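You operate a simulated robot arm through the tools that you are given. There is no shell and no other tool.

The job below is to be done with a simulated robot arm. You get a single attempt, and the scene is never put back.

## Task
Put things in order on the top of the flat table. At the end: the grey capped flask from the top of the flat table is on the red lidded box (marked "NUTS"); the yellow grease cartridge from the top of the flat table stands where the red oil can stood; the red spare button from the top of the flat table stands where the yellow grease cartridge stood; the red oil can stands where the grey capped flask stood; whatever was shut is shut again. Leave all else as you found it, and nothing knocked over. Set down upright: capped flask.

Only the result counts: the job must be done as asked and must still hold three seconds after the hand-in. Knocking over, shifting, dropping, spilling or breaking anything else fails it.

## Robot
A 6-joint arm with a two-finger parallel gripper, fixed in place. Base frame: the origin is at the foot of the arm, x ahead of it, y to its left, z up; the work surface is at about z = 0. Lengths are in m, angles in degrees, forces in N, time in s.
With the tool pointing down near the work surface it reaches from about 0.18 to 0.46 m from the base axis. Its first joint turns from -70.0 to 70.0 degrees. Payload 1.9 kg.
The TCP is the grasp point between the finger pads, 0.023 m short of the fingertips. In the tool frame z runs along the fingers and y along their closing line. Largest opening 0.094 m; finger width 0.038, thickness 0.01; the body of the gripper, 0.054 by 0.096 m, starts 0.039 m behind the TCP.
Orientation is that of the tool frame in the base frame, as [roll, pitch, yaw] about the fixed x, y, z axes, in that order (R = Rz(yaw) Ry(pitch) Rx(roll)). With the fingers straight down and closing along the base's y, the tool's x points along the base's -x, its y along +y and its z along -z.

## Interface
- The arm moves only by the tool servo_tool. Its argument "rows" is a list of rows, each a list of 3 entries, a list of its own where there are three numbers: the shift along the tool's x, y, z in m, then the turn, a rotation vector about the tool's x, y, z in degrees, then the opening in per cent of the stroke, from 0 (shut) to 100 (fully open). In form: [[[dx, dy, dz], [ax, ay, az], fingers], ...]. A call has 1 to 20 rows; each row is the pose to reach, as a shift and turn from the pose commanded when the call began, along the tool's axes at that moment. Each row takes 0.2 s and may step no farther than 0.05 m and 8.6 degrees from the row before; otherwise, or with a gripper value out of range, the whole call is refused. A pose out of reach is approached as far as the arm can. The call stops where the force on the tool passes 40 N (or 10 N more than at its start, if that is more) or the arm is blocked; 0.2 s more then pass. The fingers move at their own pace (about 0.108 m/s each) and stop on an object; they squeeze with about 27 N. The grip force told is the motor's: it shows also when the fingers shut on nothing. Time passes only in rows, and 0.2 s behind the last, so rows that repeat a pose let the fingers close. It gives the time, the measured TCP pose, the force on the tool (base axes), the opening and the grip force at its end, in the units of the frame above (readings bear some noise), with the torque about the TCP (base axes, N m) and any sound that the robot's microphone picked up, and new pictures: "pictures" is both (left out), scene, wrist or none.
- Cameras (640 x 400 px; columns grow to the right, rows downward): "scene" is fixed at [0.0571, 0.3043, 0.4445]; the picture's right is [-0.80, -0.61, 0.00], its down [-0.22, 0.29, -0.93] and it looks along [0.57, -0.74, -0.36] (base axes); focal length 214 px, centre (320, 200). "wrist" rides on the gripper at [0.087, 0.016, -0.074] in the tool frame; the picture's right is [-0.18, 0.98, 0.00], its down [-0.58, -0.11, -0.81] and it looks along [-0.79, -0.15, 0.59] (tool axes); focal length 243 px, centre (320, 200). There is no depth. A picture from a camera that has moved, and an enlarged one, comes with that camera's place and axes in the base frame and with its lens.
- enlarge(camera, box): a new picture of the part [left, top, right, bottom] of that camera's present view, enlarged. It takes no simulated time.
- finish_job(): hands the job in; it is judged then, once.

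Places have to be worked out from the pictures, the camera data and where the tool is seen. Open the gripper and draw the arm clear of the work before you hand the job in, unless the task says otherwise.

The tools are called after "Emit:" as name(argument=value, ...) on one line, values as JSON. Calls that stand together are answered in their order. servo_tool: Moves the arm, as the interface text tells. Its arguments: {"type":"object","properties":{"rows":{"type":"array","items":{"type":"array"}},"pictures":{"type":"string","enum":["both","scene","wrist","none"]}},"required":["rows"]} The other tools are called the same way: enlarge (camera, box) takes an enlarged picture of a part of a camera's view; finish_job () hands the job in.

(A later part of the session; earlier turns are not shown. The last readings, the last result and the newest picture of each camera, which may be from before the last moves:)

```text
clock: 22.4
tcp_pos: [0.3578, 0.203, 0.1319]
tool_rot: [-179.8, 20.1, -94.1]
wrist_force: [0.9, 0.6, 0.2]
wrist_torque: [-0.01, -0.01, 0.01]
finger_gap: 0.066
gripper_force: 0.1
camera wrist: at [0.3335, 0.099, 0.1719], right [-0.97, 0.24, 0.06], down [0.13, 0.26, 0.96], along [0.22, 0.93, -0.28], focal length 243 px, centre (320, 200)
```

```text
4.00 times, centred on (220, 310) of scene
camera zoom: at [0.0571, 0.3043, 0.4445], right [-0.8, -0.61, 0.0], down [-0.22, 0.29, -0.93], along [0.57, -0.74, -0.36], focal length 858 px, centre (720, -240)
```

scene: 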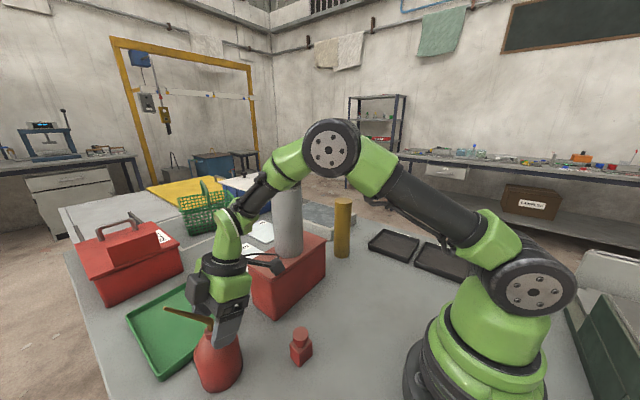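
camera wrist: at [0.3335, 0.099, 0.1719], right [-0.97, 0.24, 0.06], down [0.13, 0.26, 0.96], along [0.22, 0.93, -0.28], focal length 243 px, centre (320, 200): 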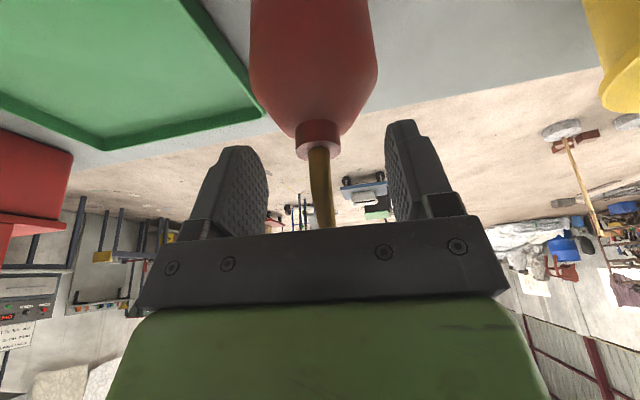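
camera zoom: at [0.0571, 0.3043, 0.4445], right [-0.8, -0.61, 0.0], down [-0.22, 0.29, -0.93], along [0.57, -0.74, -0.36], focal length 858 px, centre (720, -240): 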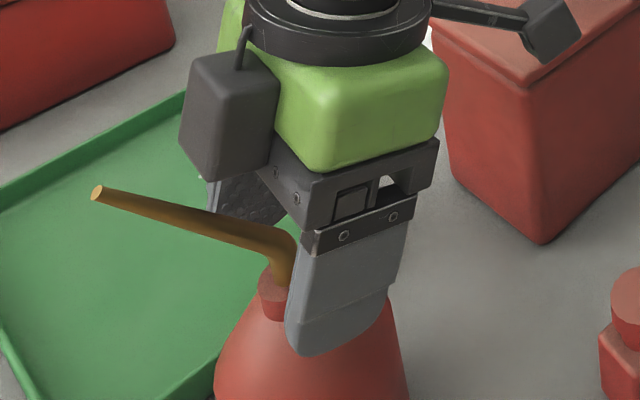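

The tips are level with the collar top and centred. I advance the last 10 mm so the tips cover the collar, and check for contact.

Emit:
servo_tool(rows=[[[0.0, -0.0005, 0.005], [0, 0, 0], 70], [[0.0, -0.0005, 0.01], [0, 0, 0], 70], [[0.0, -0.0005, 0.01], [0, 0, 0], 70]], pictures="both")

Emit:
enlarge(camera="wrist", box=[180, 80, 460, 260])

Emit:
enlarge(camera="scene", box=[170, 260, 270, 360])

```text
clock: 23.2
tcp_pos: [0.3577, 0.2047, 0.1212]
tool_rot: [-179.9, 20.0, -94.0]
wrist_force: [-0.8, 1.9, 1.6]
wrist_torque: [-0.01, 0.01, -0.01]
finger_gap: 0.0657
gripper_force: 0.1
camera wrist: at [0.3343, 0.1011, 0.1621], right [-0.97, 0.24, 0.06], down [0.13, 0.26, 0.96], along [0.22, 0.93, -0.28], focal length 243 px, centre (320, 200)
```

scene: 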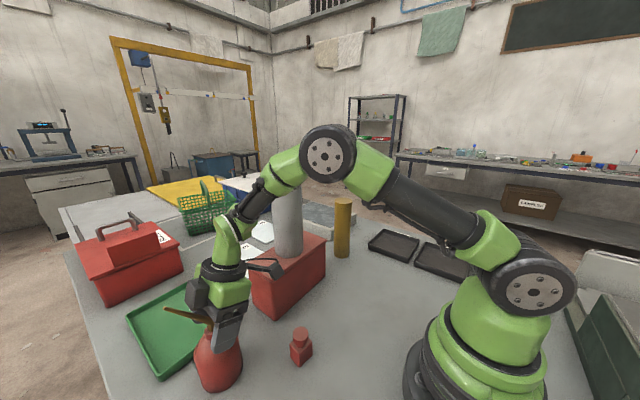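
wrist: 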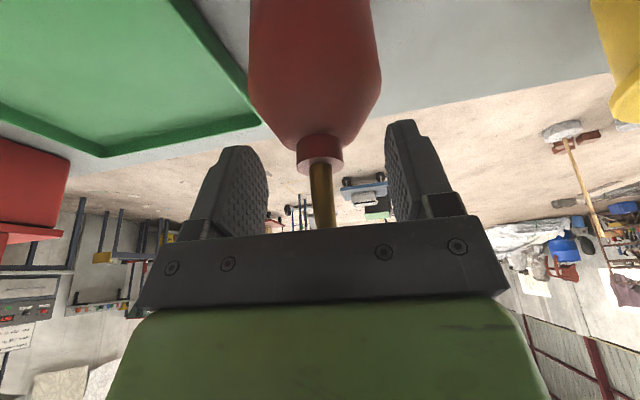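

```text
2.22 times, centred on (320, 170) of wrist
camera zoom: at [0.3343, 0.1011, 0.1621], right [-0.97, 0.24, 0.06], down [0.13, 0.26, 0.96], along [0.22, 0.93, -0.28], focal length 539 px, centre (320, 267)
```

zoom: 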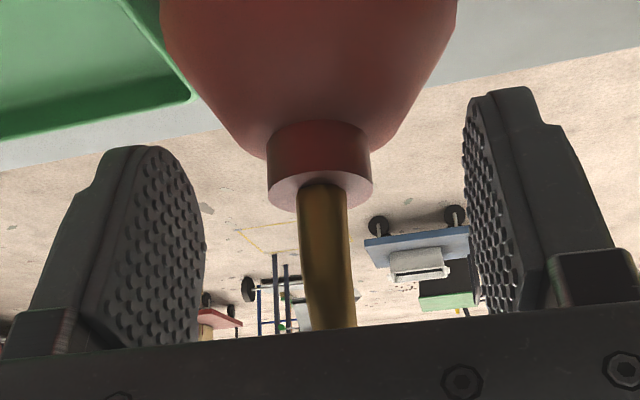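

```text
4.00 times, centred on (220, 310) of scene
camera zoom: at [0.0571, 0.3043, 0.4445], right [-0.8, -0.61, 0.0], down [-0.22, 0.29, -0.93], along [0.57, -0.74, -0.36], focal length 858 px, centre (720, -240)
```

zoom: 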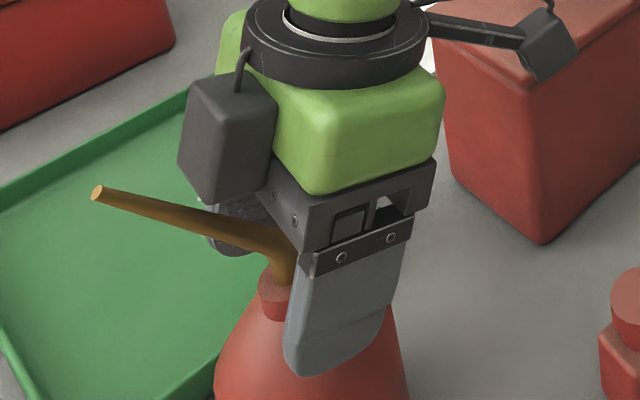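

The fingers straddle the collar with no real contact force, and the spout passes clear under the gripper body. I close on the collar.

Emit:
servo_tool(rows=[[[0, 0, 0], [0, 0, 0], 50], [[0, 0, 0], [0, 0, 0], 35], [[0, 0, 0], [0, 0, 0], 25], [[0, 0, 0], [0, 0, 0], 10], [[0, 0, 0], [0, 0, 0], 0], [[0, 0, 0], [0, 0, 0], 0]], pictures="both")

Emit:
enlarge(camera="wrist", box=[180, 80, 460, 260])

```text
clock: 24.6
tcp_pos: [0.358, 0.2044, 0.1218]
tool_rot: [-179.9, 20.0, -94.1]
wrist_force: [-0.7, -0.2, 0.3]
wrist_torque: [0.03, 0.14, 0.02]
finger_gap: 0.0155
gripper_force: 26.9
camera wrist: at [0.3343, 0.101, 0.1622], right [-0.97, 0.24, 0.06], down [0.13, 0.26, 0.96], along [0.22, 0.93, -0.28], focal length 243 px, centre (320, 200)
```

scene: 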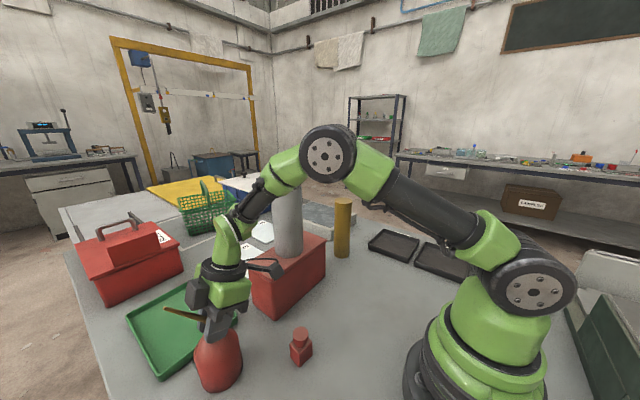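
wrist: 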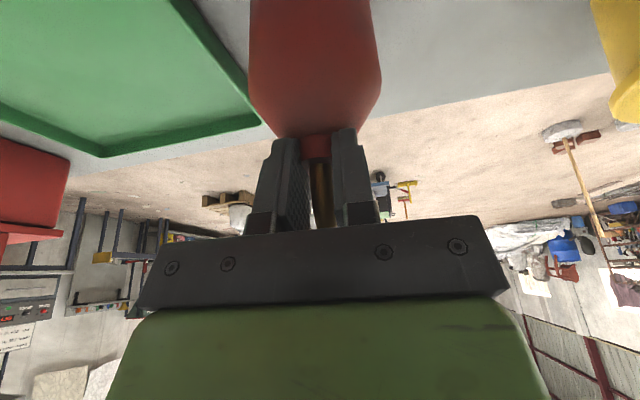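

```text
2.22 times, centred on (320, 170) of wrist
camera zoom: at [0.3343, 0.101, 0.1622], right [-0.97, 0.24, 0.06], down [0.13, 0.26, 0.96], along [0.22, 0.93, -0.28], focal length 539 px, centre (320, 267)
```

zoom: 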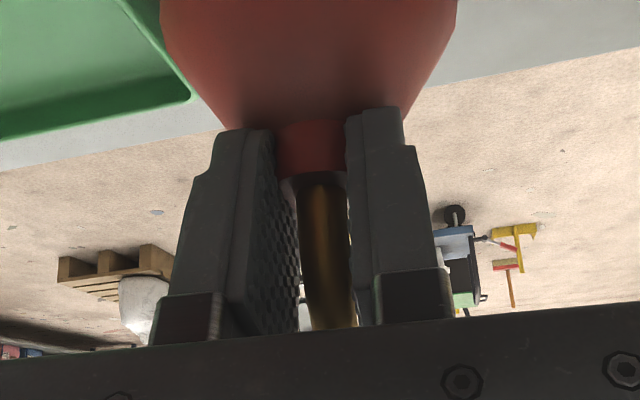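

The fingers stopped at 0.0155 m with full grip force, so they hold the neck (its solid core is slimmer than it looks). I lift 2 cm straight up and check that the can hangs steady.

Emit:
servo_tool(rows=[[[-0.0017, 0, -0.0047], [0, 0, 0], 0], [[-0.0034, 0, -0.0094], [0, 0, 0], 0], [[-0.0068, 0, -0.0188], [0, 0, 0], 0], [[-0.0068, 0, -0.0188], [0, 0, 0], 0]], pictures="both")

Emit:
enlarge(camera="scene", box=[150, 260, 290, 400])

```text
clock: 25.6
tcp_pos: [0.3595, 0.2053, 0.1412]
tool_rot: [-179.9, 20.0, -94.1]
wrist_force: [0.5, -0.1, -3.3]
wrist_torque: [-0.04, 0.01, 0.02]
finger_gap: 0.0155
gripper_force: 27.2
camera wrist: at [0.3344, 0.1012, 0.182], right [-0.97, 0.24, 0.06], down [0.13, 0.26, 0.96], along [0.22, 0.93, -0.28], focal length 243 px, centre (320, 200)
```

scene: 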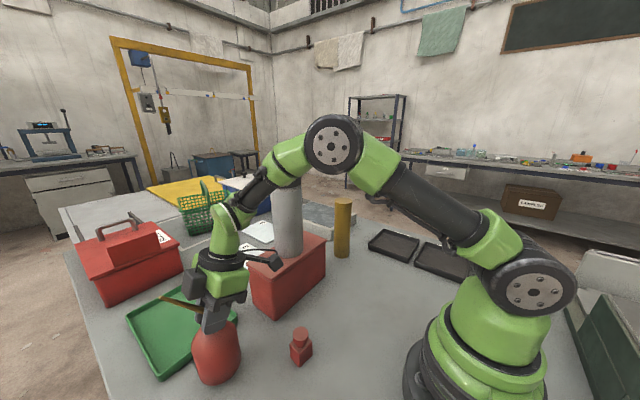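
wrist: 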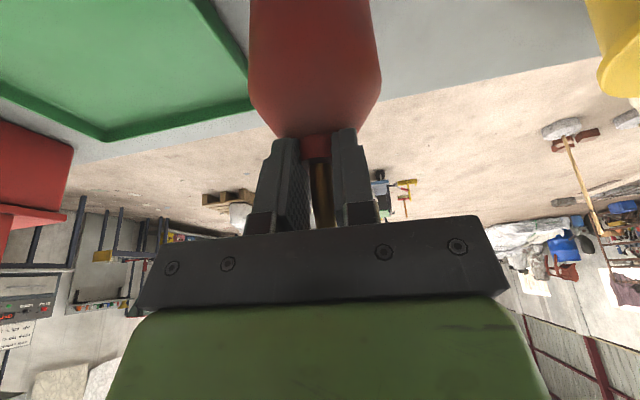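

```text
2.86 times, centred on (220, 330) of scene
camera zoom: at [0.0571, 0.3043, 0.4445], right [-0.8, -0.61, 0.0], down [-0.22, 0.29, -0.93], along [0.57, -0.74, -0.36], focal length 613 px, centre (606, -171)
```

zoom: 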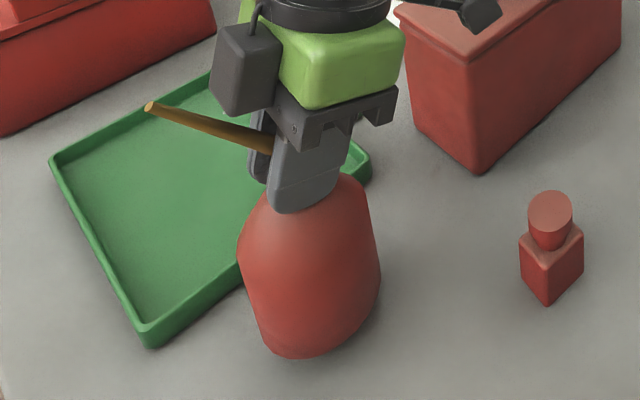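

The can hangs steady at about 0.3 kg; its former place is about (0.358,0.2105). I raise it to clear everything and draw back toward the base.

Emit:
servo_tool(rows=[[[-0.0154, 0, -0.0423], [0, 0, 0], 0], [[-0.0258, 0.0046, -0.0864], [0, 0, 0], 0], [[-0.0245, 0.0185, -0.1295], [0, 0, 0], 0], [[-0.0057, 0.0467, -0.1575], [0, 0, 0], 0], [[0.0227, 0.0744, -0.1733], [0, 0, 0], 0], [[0.0227, 0.0744, -0.1733], [0, 0, 0], 0]], pictures="scene")

```text
clock: 27.0
tcp_pos: [0.2766, 0.1305, 0.2947]
tool_rot: [-179.9, 20.0, -94.2]
wrist_force: [-0.6, -0.2, -4.0]
wrist_torque: [0.01, 0.0, 0.05]
finger_gap: 0.0155
gripper_force: 26.5
```

scene: 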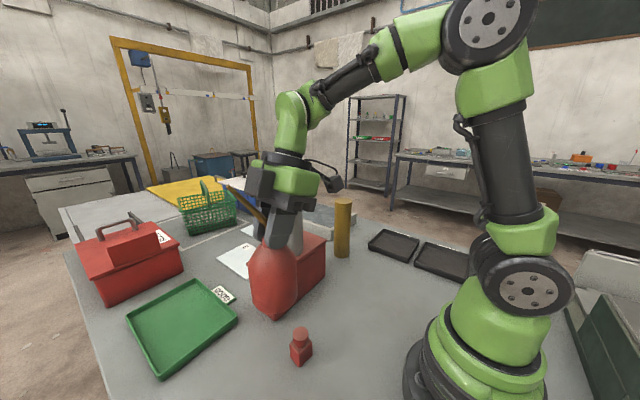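

The can is clear of the table and the tray. I swing it around close to the base, turning the tool with the arm (-60°), to above the flask's old place.

Emit:
servo_tool(rows=[[[0.0284, 0.0278, -0.0156], [2.39, 0, 6.58], 0], [[0.0669, 0.0399, -0.0297], [4.79, 0, 13.16], 0], [[0.1067, 0.0419, -0.0441], [7.18, 0, 19.74], 0], [[0.1463, 0.0439, -0.0585], [9.58, 0, 26.32], 0], [[0.186, 0.0458, -0.0731], [11.97, 0, 32.9], 0], [[0.2243, 0.0549, -0.087], [14.36, 0, 39.48], 0], [[0.2591, 0.0684, -0.0997], [16.76, 0, 46.06], 0], [[0.2903, 0.084, -0.111], [18.81, 0, 51.7], 0], [[0.3188, 0.1005, -0.1214], [20.52, 0, 56.4], 0], [[0.3188, 0.1005, -0.1214], [20.52, 0, 56.4], 0]], pictures="both")

```text
clock: 29.2
tcp_pos: [0.1522, -0.2031, 0.3018]
tool_rot: [-180.0, 20.1, -154.2]
wrist_force: [-0.7, 0.2, -2.0]
wrist_torque: [0.0, 0.0, -0.01]
finger_gap: 0.0156
gripper_force: 27.1
camera wrist: at [0.0488, -0.2347, 0.3416], right [-0.27, 0.96, 0.06], down [0.29, 0.02, 0.96], along [0.92, 0.28, -0.28], focal length 243 px, centre (320, 200)
```

scene: 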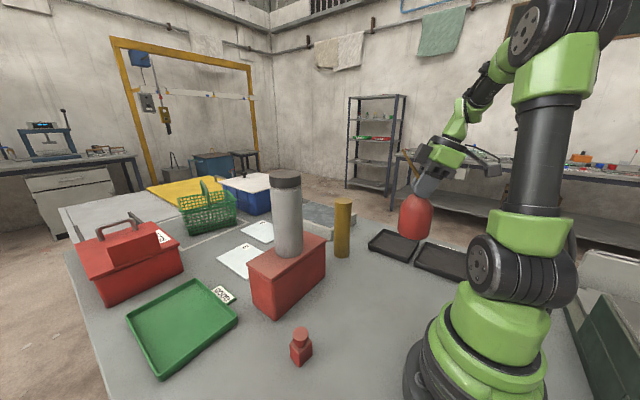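
wrist: 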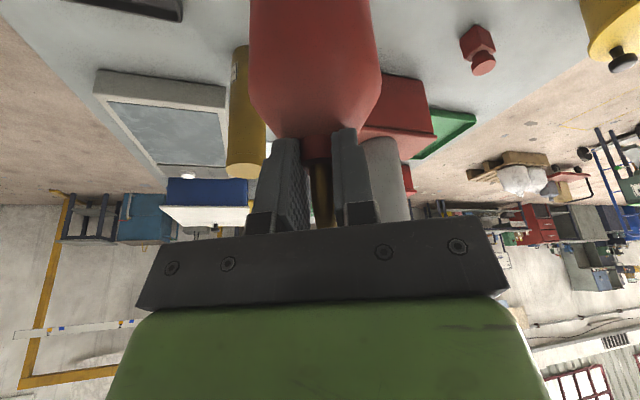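

The can is above the old flask place with clear room around (the black trays begin at y≈-0.32). I lower it vertically to about 1.5 cm above the table.

Emit:
servo_tool(rows=[[[0.0137, 0, 0.0376], [0, 0, 0], 0], [[0.0274, 0, 0.0752], [0, 0, 0], 0], [[0.041, 0, 0.1128], [0, 0, 0], 0], [[0.0513, 0, 0.141], [0, 0, 0], 0], [[0.0564, 0, 0.1551], [0, 0, 0], 0], [[0.0564, 0, 0.1551], [0, 0, 0], 0]], pictures="both")

Emit:
enlarge(camera="scene", box=[350, 180, 470, 320])

```text
clock: 30.6
tcp_pos: [0.1536, -0.2021, 0.1371]
tool_rot: [180.0, 20.1, -154.1]
wrist_force: [-0.2, -1.0, -3.3]
wrist_torque: [-0.05, 0.01, 0.02]
finger_gap: 0.0158
gripper_force: 26.6
camera wrist: at [0.0501, -0.2336, 0.1768], right [-0.27, 0.96, 0.06], down [0.29, 0.02, 0.96], along [0.92, 0.28, -0.28], focal length 243 px, centre (320, 200)
```

scene: 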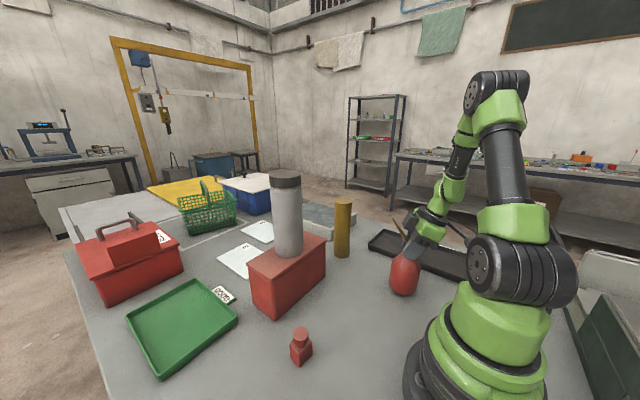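
wrist: 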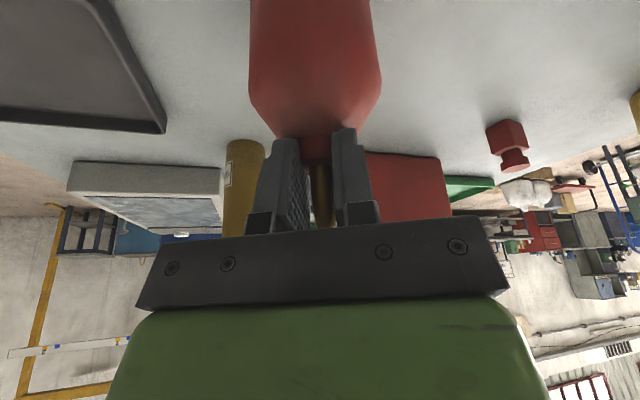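

```text
2.86 times, centred on (410, 250) of scene
camera zoom: at [0.0571, 0.3043, 0.4445], right [-0.8, -0.61, 0.0], down [-0.22, 0.29, -0.93], along [0.57, -0.74, -0.36], focal length 613 px, centre (63, 57)
```

zoom: 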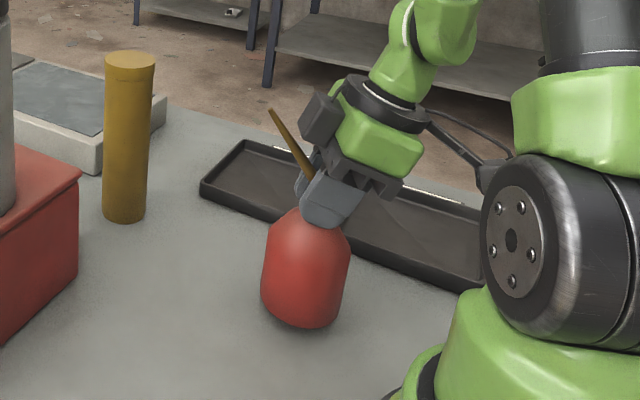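

The can hangs upright a bit above the spot. I trim 2 mm in x and come down to about 3 mm above the table.

Emit:
servo_tool(rows=[[[0.003, 0.0002, 0.005], [0, 0, 0], 0], [[0.0057, 0.0003, 0.0107], [0, 0, 0], 0], [[0.0057, 0.0003, 0.0107], [0, 0, 0], 0]], pictures="none")

Emit:
enlarge(camera="scene", box=[360, 220, 450, 310])

```text
clock: 31.4
tcp_pos: [0.1524, -0.2027, 0.125]
tool_rot: [-180.0, 20.1, -154.1]
wrist_force: [-0.4, 0.2, -3.4]
wrist_torque: [0.01, 0.02, -0.01]
finger_gap: 0.0156
gripper_force: 27.0
```

```text
4.44 times, centred on (405, 265) of scene
camera zoom: at [0.0571, 0.3043, 0.4445], right [-0.8, -0.61, 0.0], down [-0.22, 0.29, -0.93], along [0.57, -0.74, -0.36], focal length 953 px, centre (-58, -89)
```

zoom: 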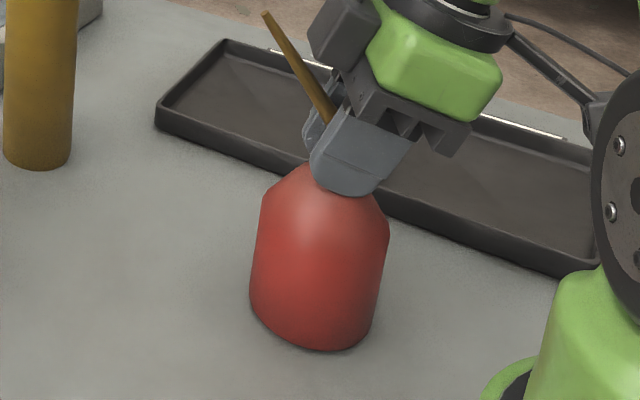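

No contact yet at z=0.125. I creep down 3 mm.

Emit:
servo_tool(rows=[[[0.0003, 0, 0.0009], [0, 0, 0], 0], [[0.0007, 0, 0.0019], [0, 0, 0], 0], [[0.001, 0, 0.0028], [0, 0, 0], 0], [[0.001, 0, 0.0028], [0, 0, 0], 0]], pictures="none")

```text
clock: 32.4
tcp_pos: [0.1517, -0.2016, 0.1218]
tool_rot: [-179.8, 20.3, -154.1]
wrist_force: [1.5, 4.4, 22.3]
wrist_torque: [-0.04, 0.29, 0.03]
finger_gap: 0.0159
gripper_force: 27.0
```

The can touches down (force +22 N). I ease up about 1.5 mm so it stands on its own and then open.

Emit:
servo_tool(rows=[[[-0.0004, 0, -0.0012], [0, 0, 0], 0], [[-0.0005, 0, -0.0014], [0, 0, 0], 0], [[-0.0005, 0, -0.0014], [0, 0, 0], 0]], pictures="none")

```text
clock: 33.2
tcp_pos: [0.1507, -0.2031, 0.1241]
tool_rot: [179.9, 20.1, -154.0]
wrist_force: [-0.3, 0.2, -2.5]
wrist_torque: [-0.03, 0.0, -0.03]
finger_gap: 0.0157
gripper_force: 26.8
```

That lifted it a hair; I lower by 1 mm so it just rests, then open.

Emit:
servo_tool(rows=[[[0.0003, 0, 0.0008], [0, 0, 0], 0], [[0.0003, 0, 0.0008], [0, 0, 0], 0]], pictures="none")

```text
clock: 33.8
tcp_pos: [0.1507, -0.2032, 0.122]
tool_rot: [180.0, 20.1, -154.1]
wrist_force: [0.1, 0.2, -2.9]
wrist_torque: [0.0, 0.03, 0.03]
finger_gap: 0.0154
gripper_force: 26.5
```

Still hanging on the grip by the reading; another 0.7 mm down.

Emit:
servo_tool(rows=[[[0.0002, 0, 0.0007], [0, 0, 0], 0], [[0.0002, 0, 0.0007], [0, 0, 0], 0]], pictures="none")

```text
clock: 34.4
tcp_pos: [0.1517, -0.2025, 0.1214]
tool_rot: [179.9, 20.1, -154.1]
wrist_force: [0.9, -0.7, -2.9]
wrist_torque: [-0.04, 0.0, 0.0]
finger_gap: 0.0154
gripper_force: 26.9
```

The same commanded height now shows no press, so the neck settled slightly in the fingers. I lower another 1 mm and look.

Emit:
servo_tool(rows=[[[0.0002, 0, 0.0005], [0, 0, 0], 0], [[0.0003, 0, 0.001], [0, 0, 0], 0], [[0.0003, 0, 0.001], [0, 0, 0], 0]], pictures="both")

Emit:
enlarge(camera="scene", box=[360, 220, 450, 310])

```text
clock: 35.2
tcp_pos: [0.1516, -0.2027, 0.1205]
tool_rot: [-179.9, 20.2, -154.0]
wrist_force: [-1.2, 5.5, 27.4]
wrist_torque: [0.15, -0.09, 0.0]
finger_gap: 0.0155
gripper_force: 26.8
camera wrist: at [0.0484, -0.2337, 0.161], right [-0.27, 0.96, 0.06], down [0.29, 0.02, 0.96], along [0.92, 0.28, -0.28], focal length 243 px, centre (320, 200)
```

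scene: 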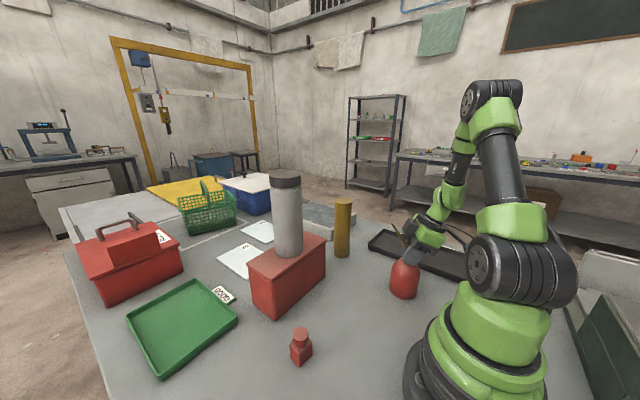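
wrist: 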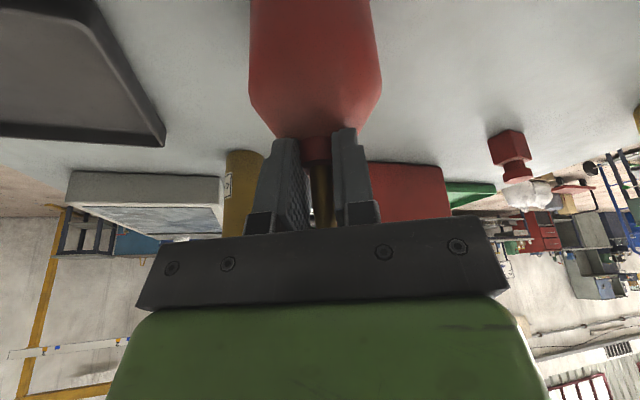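

```text
4.44 times, centred on (405, 265) of scene
camera zoom: at [0.057, 0.3043, 0.4445], right [-0.8, -0.61, 0.0], down [-0.22, 0.29, -0.93], along [0.57, -0.74, -0.36], focal length 953 px, centre (-58, -89)
```

zoom: 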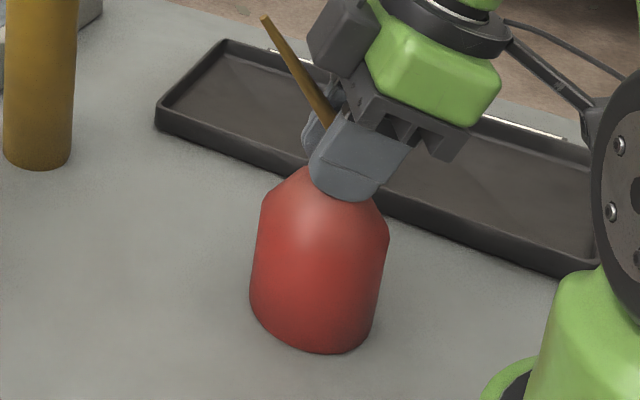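

Contact is stiff (30 N within 1 mm). I back off 0.7 mm and open in the same call.

Emit:
servo_tool(rows=[[[-0.0002, 0, -0.0006], [0, 0, 0], 0], [[-0.0002, 0, -0.0006], [0, 0, 0], 0], [[-0.0002, 0, -0.0006], [0, 0, 0], 25], [[-0.0002, 0, -0.0006], [0, 0, 0], 40], [[-0.0002, 0, -0.0006], [0, 0, 0], 60], [[-0.0002, 0, -0.0006], [0, 0, 0], 70], [[-0.0002, 0, -0.0006], [0, 0, 0], 70]], pictures="both")

Emit:
enlarge(camera="scene", box=[360, 220, 450, 310])

Emit:
enlarge(camera="wrist", box=[180, 80, 460, 260])

```text
clock: 36.8
tcp_pos: [0.153, -0.2024, 0.121]
tool_rot: [-179.9, 20.1, -154.1]
wrist_force: [-0.2, -0.2, 0.5]
wrist_torque: [-0.01, -0.02, -0.01]
finger_gap: 0.0657
gripper_force: 0.0
camera wrist: at [0.0485, -0.2339, 0.1613], right [-0.27, 0.96, 0.06], down [0.29, 0.02, 0.96], along [0.92, 0.28, -0.28], focal length 243 px, centre (320, 200)
```

scene: 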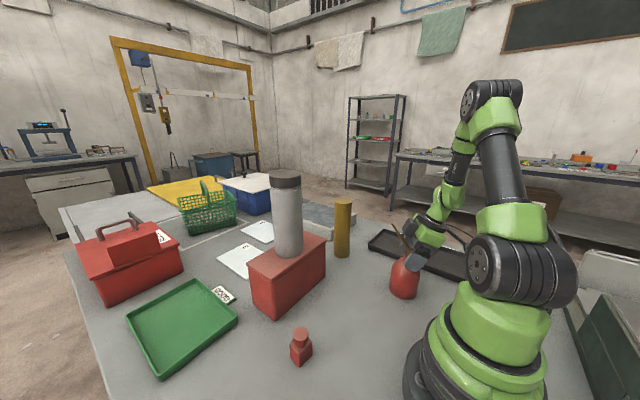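
wrist: 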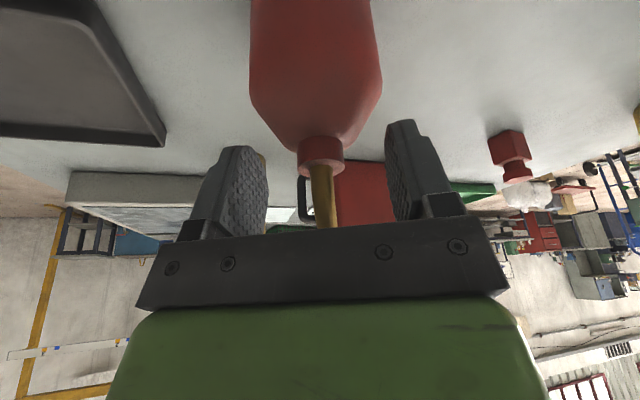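

```text
4.44 times, centred on (405, 265) of scene
camera zoom: at [0.0571, 0.3043, 0.4445], right [-0.8, -0.61, 0.0], down [-0.22, 0.29, -0.93], along [0.57, -0.74, -0.36], focal length 953 px, centre (-58, -89)
```

zoom: 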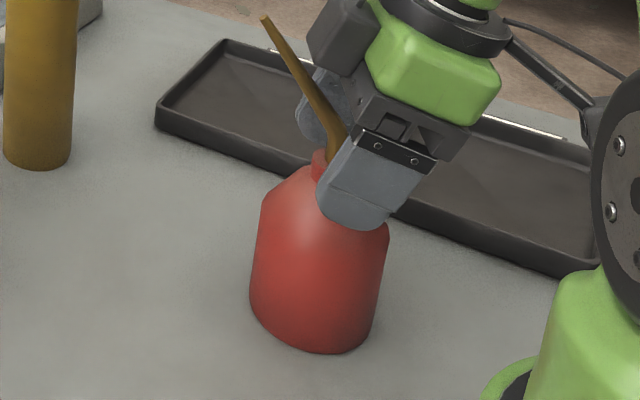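

```text
2.22 times, centred on (320, 170) of wrist
camera zoom: at [0.0485, -0.2339, 0.1613], right [-0.27, 0.96, 0.06], down [0.29, 0.02, 0.96], along [0.92, 0.28, -0.28], focal length 539 px, centre (320, 267)
```

zoom: 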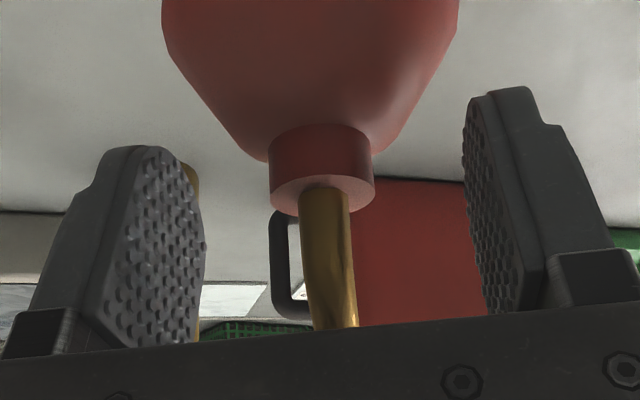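

The can stands where the flask stood. I withdraw backward along the tool axis, away from the spout.

Emit:
servo_tool(rows=[[[0, 0, -0.015], [0, 0, 0], 70], [[0, 0, -0.035], [0, 0, 0], 70], [[0, 0, -0.065], [0, 0, 0], 70], [[0, 0, -0.1], [0, 0, 0], 70], [[0, 0, -0.14], [0, 0, 0], 70], [[0, 0, -0.14], [0, 0, 0], 70]], pictures="both")

```text
clock: 38.2
tcp_pos: [0.1465, -0.2059, 0.2551]
tool_rot: [180.0, 20.2, -154.1]
wrist_force: [-0.4, 0.5, 0.4]
wrist_torque: [-0.02, 0.0, 0.0]
finger_gap: 0.0656
gripper_force: 0.1
out of reach, approached as far as the arm can: row 2, 3, 4, 5, 6
camera wrist: at [0.0435, -0.2379, 0.295], right [-0.27, 0.96, 0.06], down [0.29, 0.02, 0.96], along [0.92, 0.28, -0.28], focal length 243 px, centre (320, 200)
```

scene: 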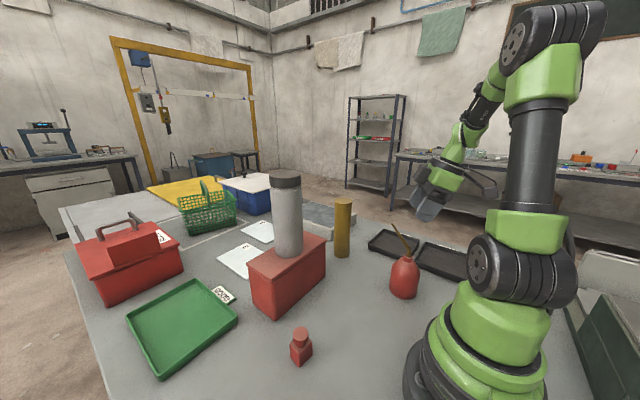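
wrist: 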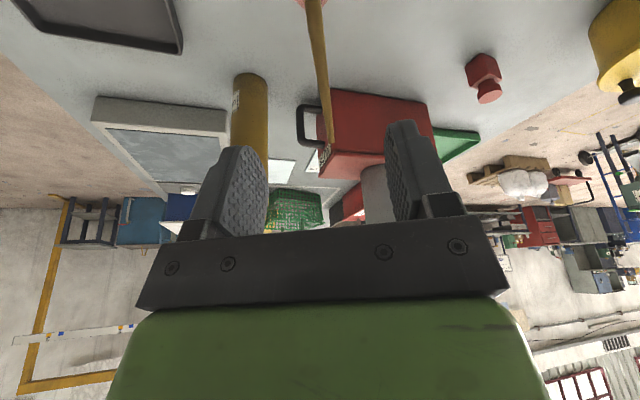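

The withdrawal bent nearly vertical at the inner reach limit, but forces stayed near zero. I check that the can did not move.

Emit:
enlarge(camera="scene", box=[360, 220, 450, 310])

Emit:
enlarge(camera="wrist", box=[220, 0, 440, 180])

```text
4.44 times, centred on (405, 265) of scene
camera zoom: at [0.0571, 0.3043, 0.4445], right [-0.8, -0.61, 0.0], down [-0.22, 0.29, -0.93], along [0.57, -0.74, -0.36], focal length 953 px, centre (-58, -89)
```

zoom: 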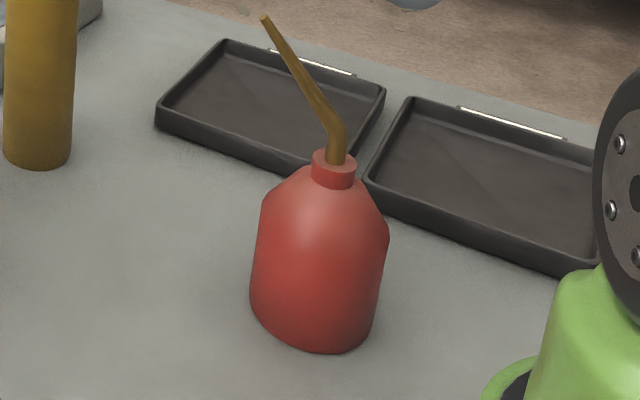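

```text
2.22 times, centred on (330, 90) of wrist
camera zoom: at [0.0435, -0.2379, 0.295], right [-0.27, 0.96, 0.06], down [0.29, 0.02, 0.96], along [0.92, 0.28, -0.28], focal length 539 px, centre (298, 444)
```

zoom: 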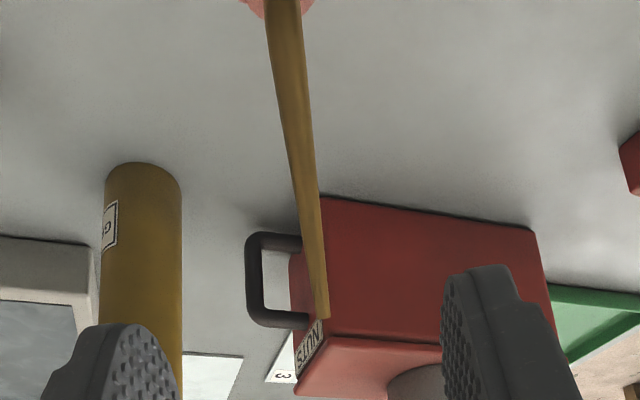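

The can is unmoved, and the wrist view now shows "NUTS" on the box's end: right box. I rise and level the tool.

Emit:
servo_tool(rows=[[[-0.0137, 0, -0.0376], [0, 0, 0], 80], [[-0.0274, 0, -0.0752], [0, 6, 0], 90], [[-0.0342, 0, -0.094], [0, 13, 0], 100], [[-0.0342, 0, -0.094], [0, 20.1, 0], 100], [[-0.0342, 0, -0.094], [0, 20.1, 0], 100]], pictures="none")

```text
clock: 39.4
tcp_pos: [0.1469, -0.2077, 0.355]
tool_rot: [-179.8, 0.0, -154.2]
wrist_force: [-0.3, 0.3, 0.3]
wrist_torque: [-0.01, 0.01, -0.02]
finger_gap: 0.094
gripper_force: 0.0
```

Tool is level at z=0.355. I turn it back to yaw 180° and move toward the cartridge for a closer look.

Emit:
servo_tool(rows=[[[-0.031, -0.018, 0.0], [0, 0, 6.5], 100], [[-0.062, -0.036, 0.005], [0, 0, 13], 100], [[-0.093, -0.055, 0.01], [0, 0, 19.5], 100], [[-0.1235, -0.073, 0.02], [0, 0, 25.8], 100], [[-0.1235, -0.073, 0.02], [0, 0, 25.8], 100]], pictures="both")

Emit:
enlarge(camera="wrist", box=[200, 0, 440, 200])

Emit:
enlarge(camera="scene", box=[300, 190, 390, 270])

```text
clock: 40.6
tcp_pos: [0.2916, -0.2197, 0.335]
tool_rot: [179.9, 0.0, -179.9]
wrist_force: [-0.6, 0.3, 0.4]
wrist_torque: [0.03, 0.02, 0.0]
finger_gap: 0.0942
gripper_force: 0.1
camera wrist: at [0.2044, -0.2026, 0.4088], right [0.18, 0.98, 0.0], down [0.58, -0.11, 0.81], along [0.79, -0.15, -0.59], focal length 243 px, centre (320, 200)
```

scene: 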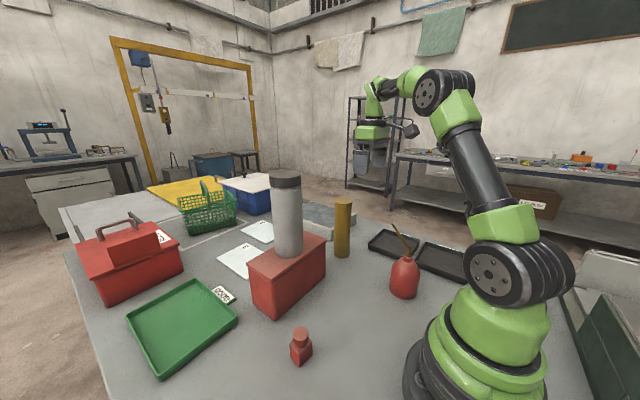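
wrist: 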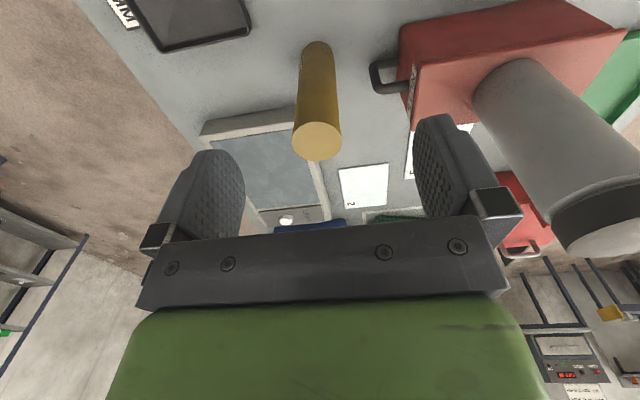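

```text
2.00 times, centred on (320, 100) of wrist
camera zoom: at [0.2044, -0.2026, 0.4088], right [0.18, 0.98, 0.0], down [0.58, -0.11, 0.81], along [0.79, -0.15, -0.59], focal length 485 px, centre (320, 400)
```

zoom: 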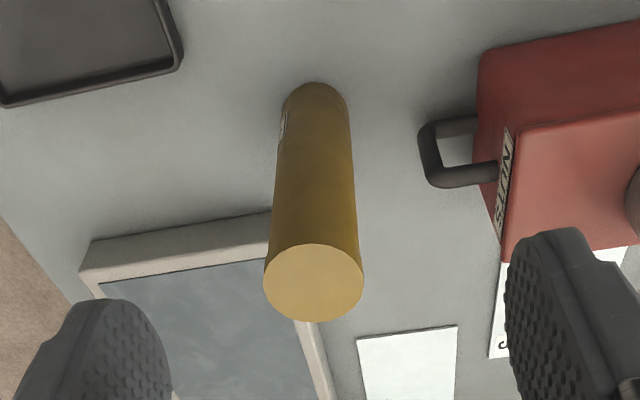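

```text
5.00 times, centred on (345, 230) of scene
camera zoom: at [0.0571, 0.3043, 0.4445], right [-0.8, -0.61, 0.0], down [-0.22, 0.29, -0.93], along [0.57, -0.74, -0.36], focal length 1072 px, centre (195, 50)
```

zoom: 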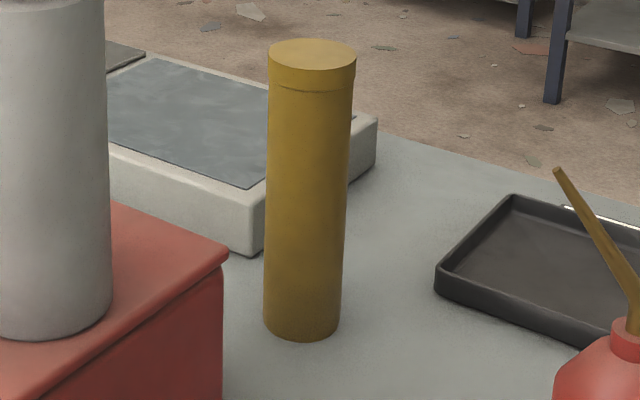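

Both cameras put the cartridge at (0.379,-0.239), 0.199 tall and 0.055 wide. Straight down from above is near the reach limit there, so I descend short of it at x≈0.312 and will slide the open fingers outward around it just below the top.

Emit:
servo_tool(rows=[[[-0.0204, -0.0193, 0.0], [0, 0, 0], 100], [[-0.0204, -0.0193, 0.045], [0, 0, 0], 100], [[-0.0204, -0.0193, 0.09], [0, 0, 0], 100], [[-0.0204, -0.0193, 0.13], [0, 0, 0], 100], [[-0.0204, -0.0193, 0.155], [0, 0, 0], 100], [[-0.0204, -0.0193, 0.165], [0, 0, 0], 100], [[-0.0204, -0.0193, 0.165], [0, 0, 0], 100]], pictures="both")

Emit:
enlarge(camera="wrist", box=[140, 60, 540, 280])

Emit:
enlarge(camera="scene", box=[300, 150, 430, 290])

```text
clock: 42.2
tcp_pos: [0.3113, -0.2378, 0.1692]
tool_rot: [-180.0, 0.0, -179.9]
wrist_force: [0.0, -0.1, 0.1]
wrist_torque: [-0.03, 0.02, 0.0]
finger_gap: 0.094
gripper_force: 0.1
camera wrist: at [0.2235, -0.2212, 0.2437], right [0.18, 0.98, 0.0], down [0.58, -0.11, 0.81], along [0.79, -0.15, -0.59], focal length 243 px, centre (320, 200)
```

scene: 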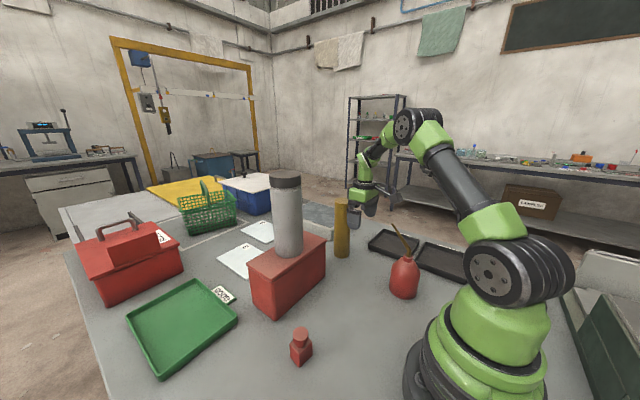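
wrist: 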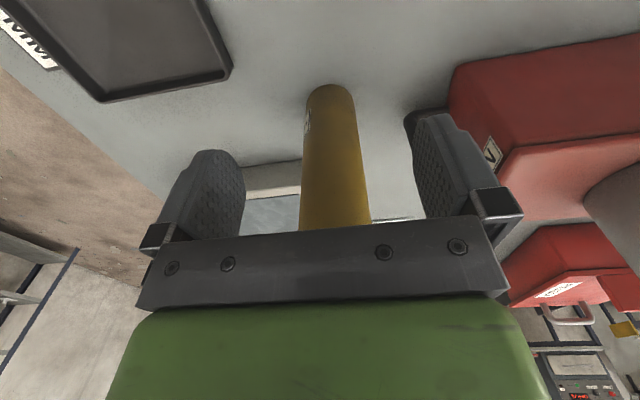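

```text
1.60 times, centred on (340, 170) of wrist
camera zoom: at [0.2235, -0.2212, 0.2437], right [0.18, 0.98, 0.0], down [0.58, -0.11, 0.81], along [0.79, -0.15, -0.59], focal length 388 px, centre (288, 248)
```

zoom: 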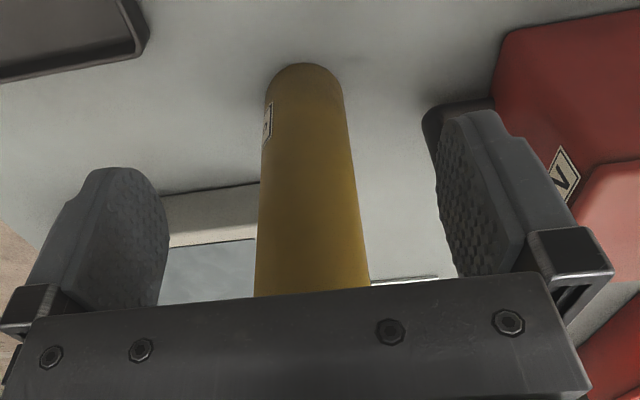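

```text
2.86 times, centred on (365, 220) of scene
camera zoom: at [0.0571, 0.3043, 0.4445], right [-0.8, -0.61, 0.0], down [-0.22, 0.29, -0.93], along [0.57, -0.74, -0.36], focal length 613 px, centre (191, 143)
```

zoom: 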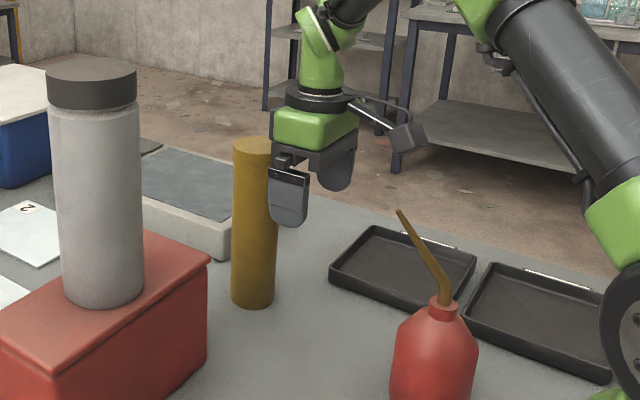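

The palm (z≈0.208) clears the cartridge top (0.199) and the fingers straddle its line. I advance 4.5 cm outward and check.

Emit:
servo_tool(rows=[[[-0.015, -0.001, 0.0], [0, 0, 0], 100], [[-0.03, -0.001, 0.0], [0, 0, 0], 100], [[-0.045, -0.001, 0.0], [0, 0, 0], 100], [[-0.045, -0.001, 0.0], [0, 0, 0], 100]], pictures="both")

Emit:
enlarge(camera="wrist", box=[140, 60, 540, 280])

Emit:
enlarge(camera="scene", box=[300, 170, 400, 270])

```text
clock: 43.2
tcp_pos: [0.3558, -0.2385, 0.1678]
tool_rot: [180.0, 0.0, -179.9]
wrist_force: [-0.4, 0.2, -0.1]
wrist_torque: [0.02, 0.01, 0.0]
finger_gap: 0.0939
gripper_force: 0.0
camera wrist: at [0.2689, -0.2221, 0.2433], right [0.18, 0.98, 0.0], down [0.58, -0.11, 0.81], along [0.79, -0.15, -0.59], focal length 243 px, centre (320, 200)
```

scene: 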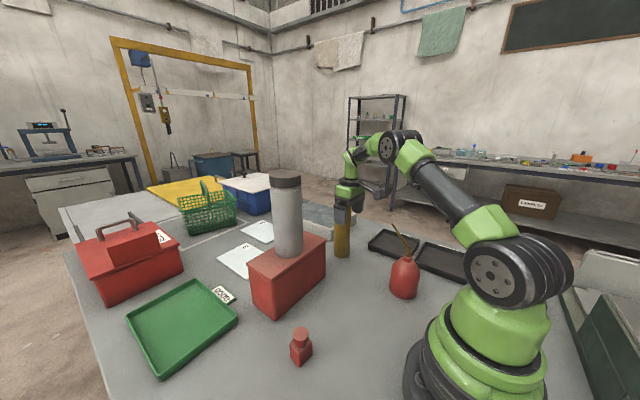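
wrist: 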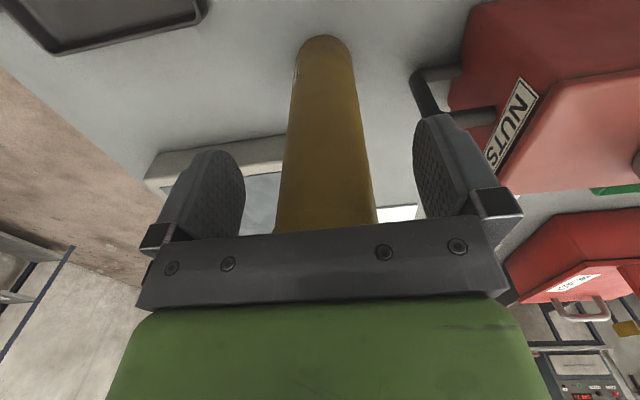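

```text
1.60 times, centred on (340, 170) of wrist
camera zoom: at [0.2689, -0.2221, 0.2433], right [0.18, 0.98, 0.0], down [0.58, -0.11, 0.81], along [0.79, -0.15, -0.59], focal length 388 px, centre (288, 248)
```

zoom: 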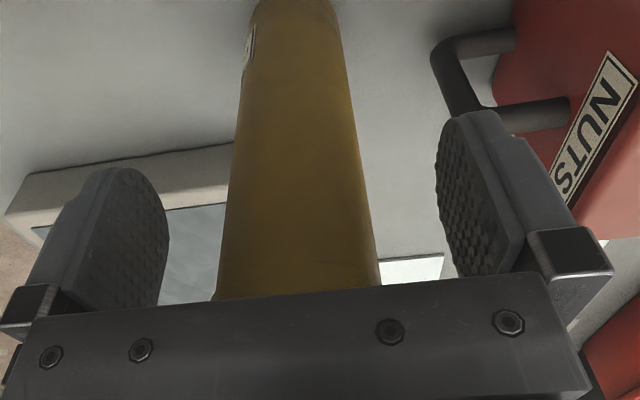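

```text
4.00 times, centred on (350, 220) of scene
camera zoom: at [0.0571, 0.3043, 0.4445], right [-0.8, -0.61, 0.0], down [-0.22, 0.29, -0.93], along [0.57, -0.74, -0.36], focal length 858 px, centre (200, 120)
```

zoom: 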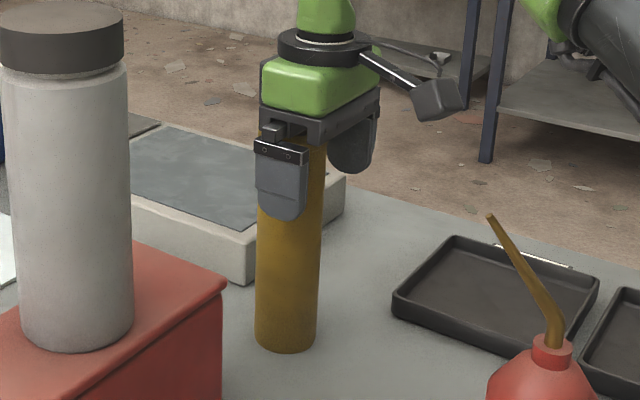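

The cartridge is well centred between the fingers with no contact. I advance the last 2.3 cm and then close.

Emit:
servo_tool(rows=[[[-0.012, -0.0005, -0.001], [0, 0, 0], 100], [[-0.0235, -0.0005, -0.001], [0, 0, 0], 100], [[-0.0235, -0.0005, -0.001], [0, 0, 0], 100], [[-0.0235, -0.0005, -0.001], [0, 0, 0], 70], [[-0.0235, -0.0005, -0.001], [0, 0, 0], 60], [[-0.0235, -0.0005, -0.001], [0, 0, 0], 40], [[-0.0235, -0.0005, -0.001], [0, 0, 0], 0], [[-0.0235, -0.0005, -0.001], [0, 0, 0], 0]], pictures="both")

Emit:
enlarge(camera="scene", box=[300, 170, 400, 270])

```text
clock: 45.0
tcp_pos: [0.3808, -0.24, 0.1694]
tool_rot: [179.9, 0.1, -179.9]
wrist_force: [0.7, -0.5, 0.4]
wrist_torque: [0.04, -0.06, 0.01]
finger_gap: 0.055
gripper_force: 27.1
camera wrist: at [0.2924, -0.223, 0.2434], right [0.18, 0.98, 0.0], down [0.58, -0.11, 0.81], along [0.79, -0.15, -0.59], focal length 243 px, centre (320, 200)
```

scene: 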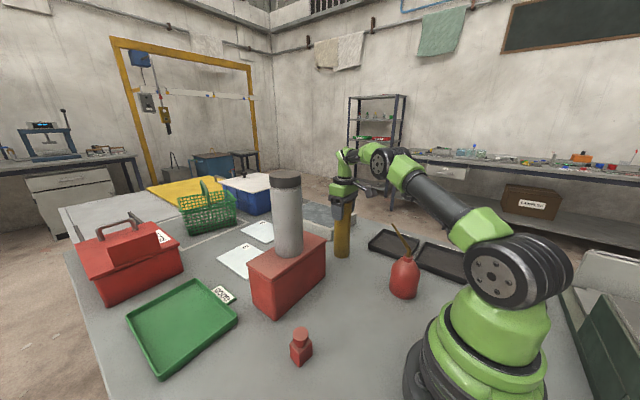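
wrist: 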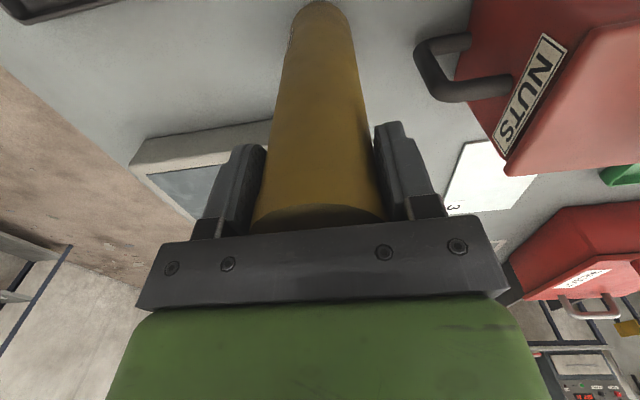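

```text
4.00 times, centred on (350, 220) of scene
camera zoom: at [0.0571, 0.3043, 0.4445], right [-0.8, -0.61, 0.0], down [-0.22, 0.29, -0.93], along [0.57, -0.74, -0.36], focal length 858 px, centre (200, 120)
```

zoom: 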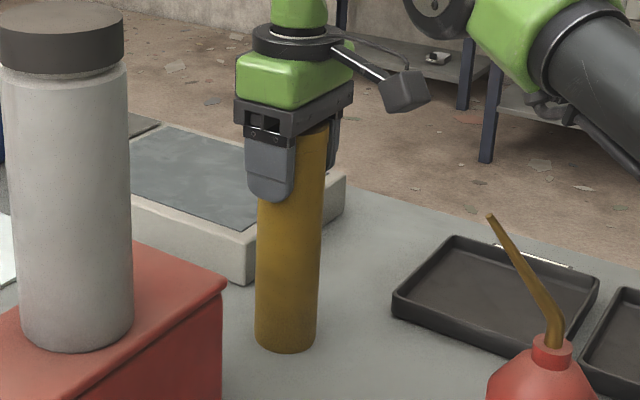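

Gripped at 0.055 m. I lift 6 cm with a slight inward move and check it hangs straight.

Emit:
servo_tool(rows=[[[0, 0, -0.012], [0, 0, 0], 0], [[0, 0, -0.03], [0, 0, 0], 0], [[0.02, 0.01, -0.06], [0, 0, 0], 0], [[0.05, 0.03, -0.09], [0, 0, 0], 0], [[0.05, 0.03, -0.09], [0, 0, 0], 0]], pictures="both")

```text
clock: 46.2
tcp_pos: [0.3275, -0.2093, 0.2584]
tool_rot: [-180.0, -0.1, -179.9]
wrist_force: [0.4, -1.0, -4.2]
wrist_torque: [0.01, -0.02, 0.02]
finger_gap: 0.0553
gripper_force: 27.0
camera wrist: at [0.2425, -0.1915, 0.3338], right [0.18, 0.98, 0.0], down [0.58, -0.11, 0.81], along [0.79, -0.15, -0.59], focal length 243 px, centre (320, 200)
```

scene: 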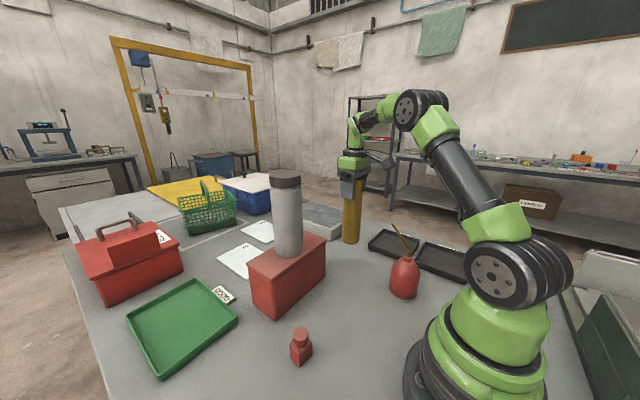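
wrist: 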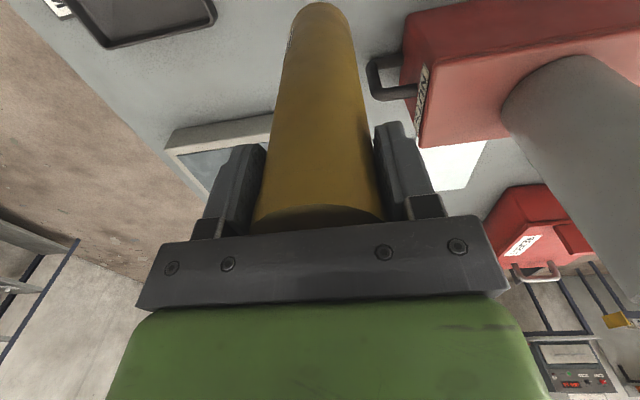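

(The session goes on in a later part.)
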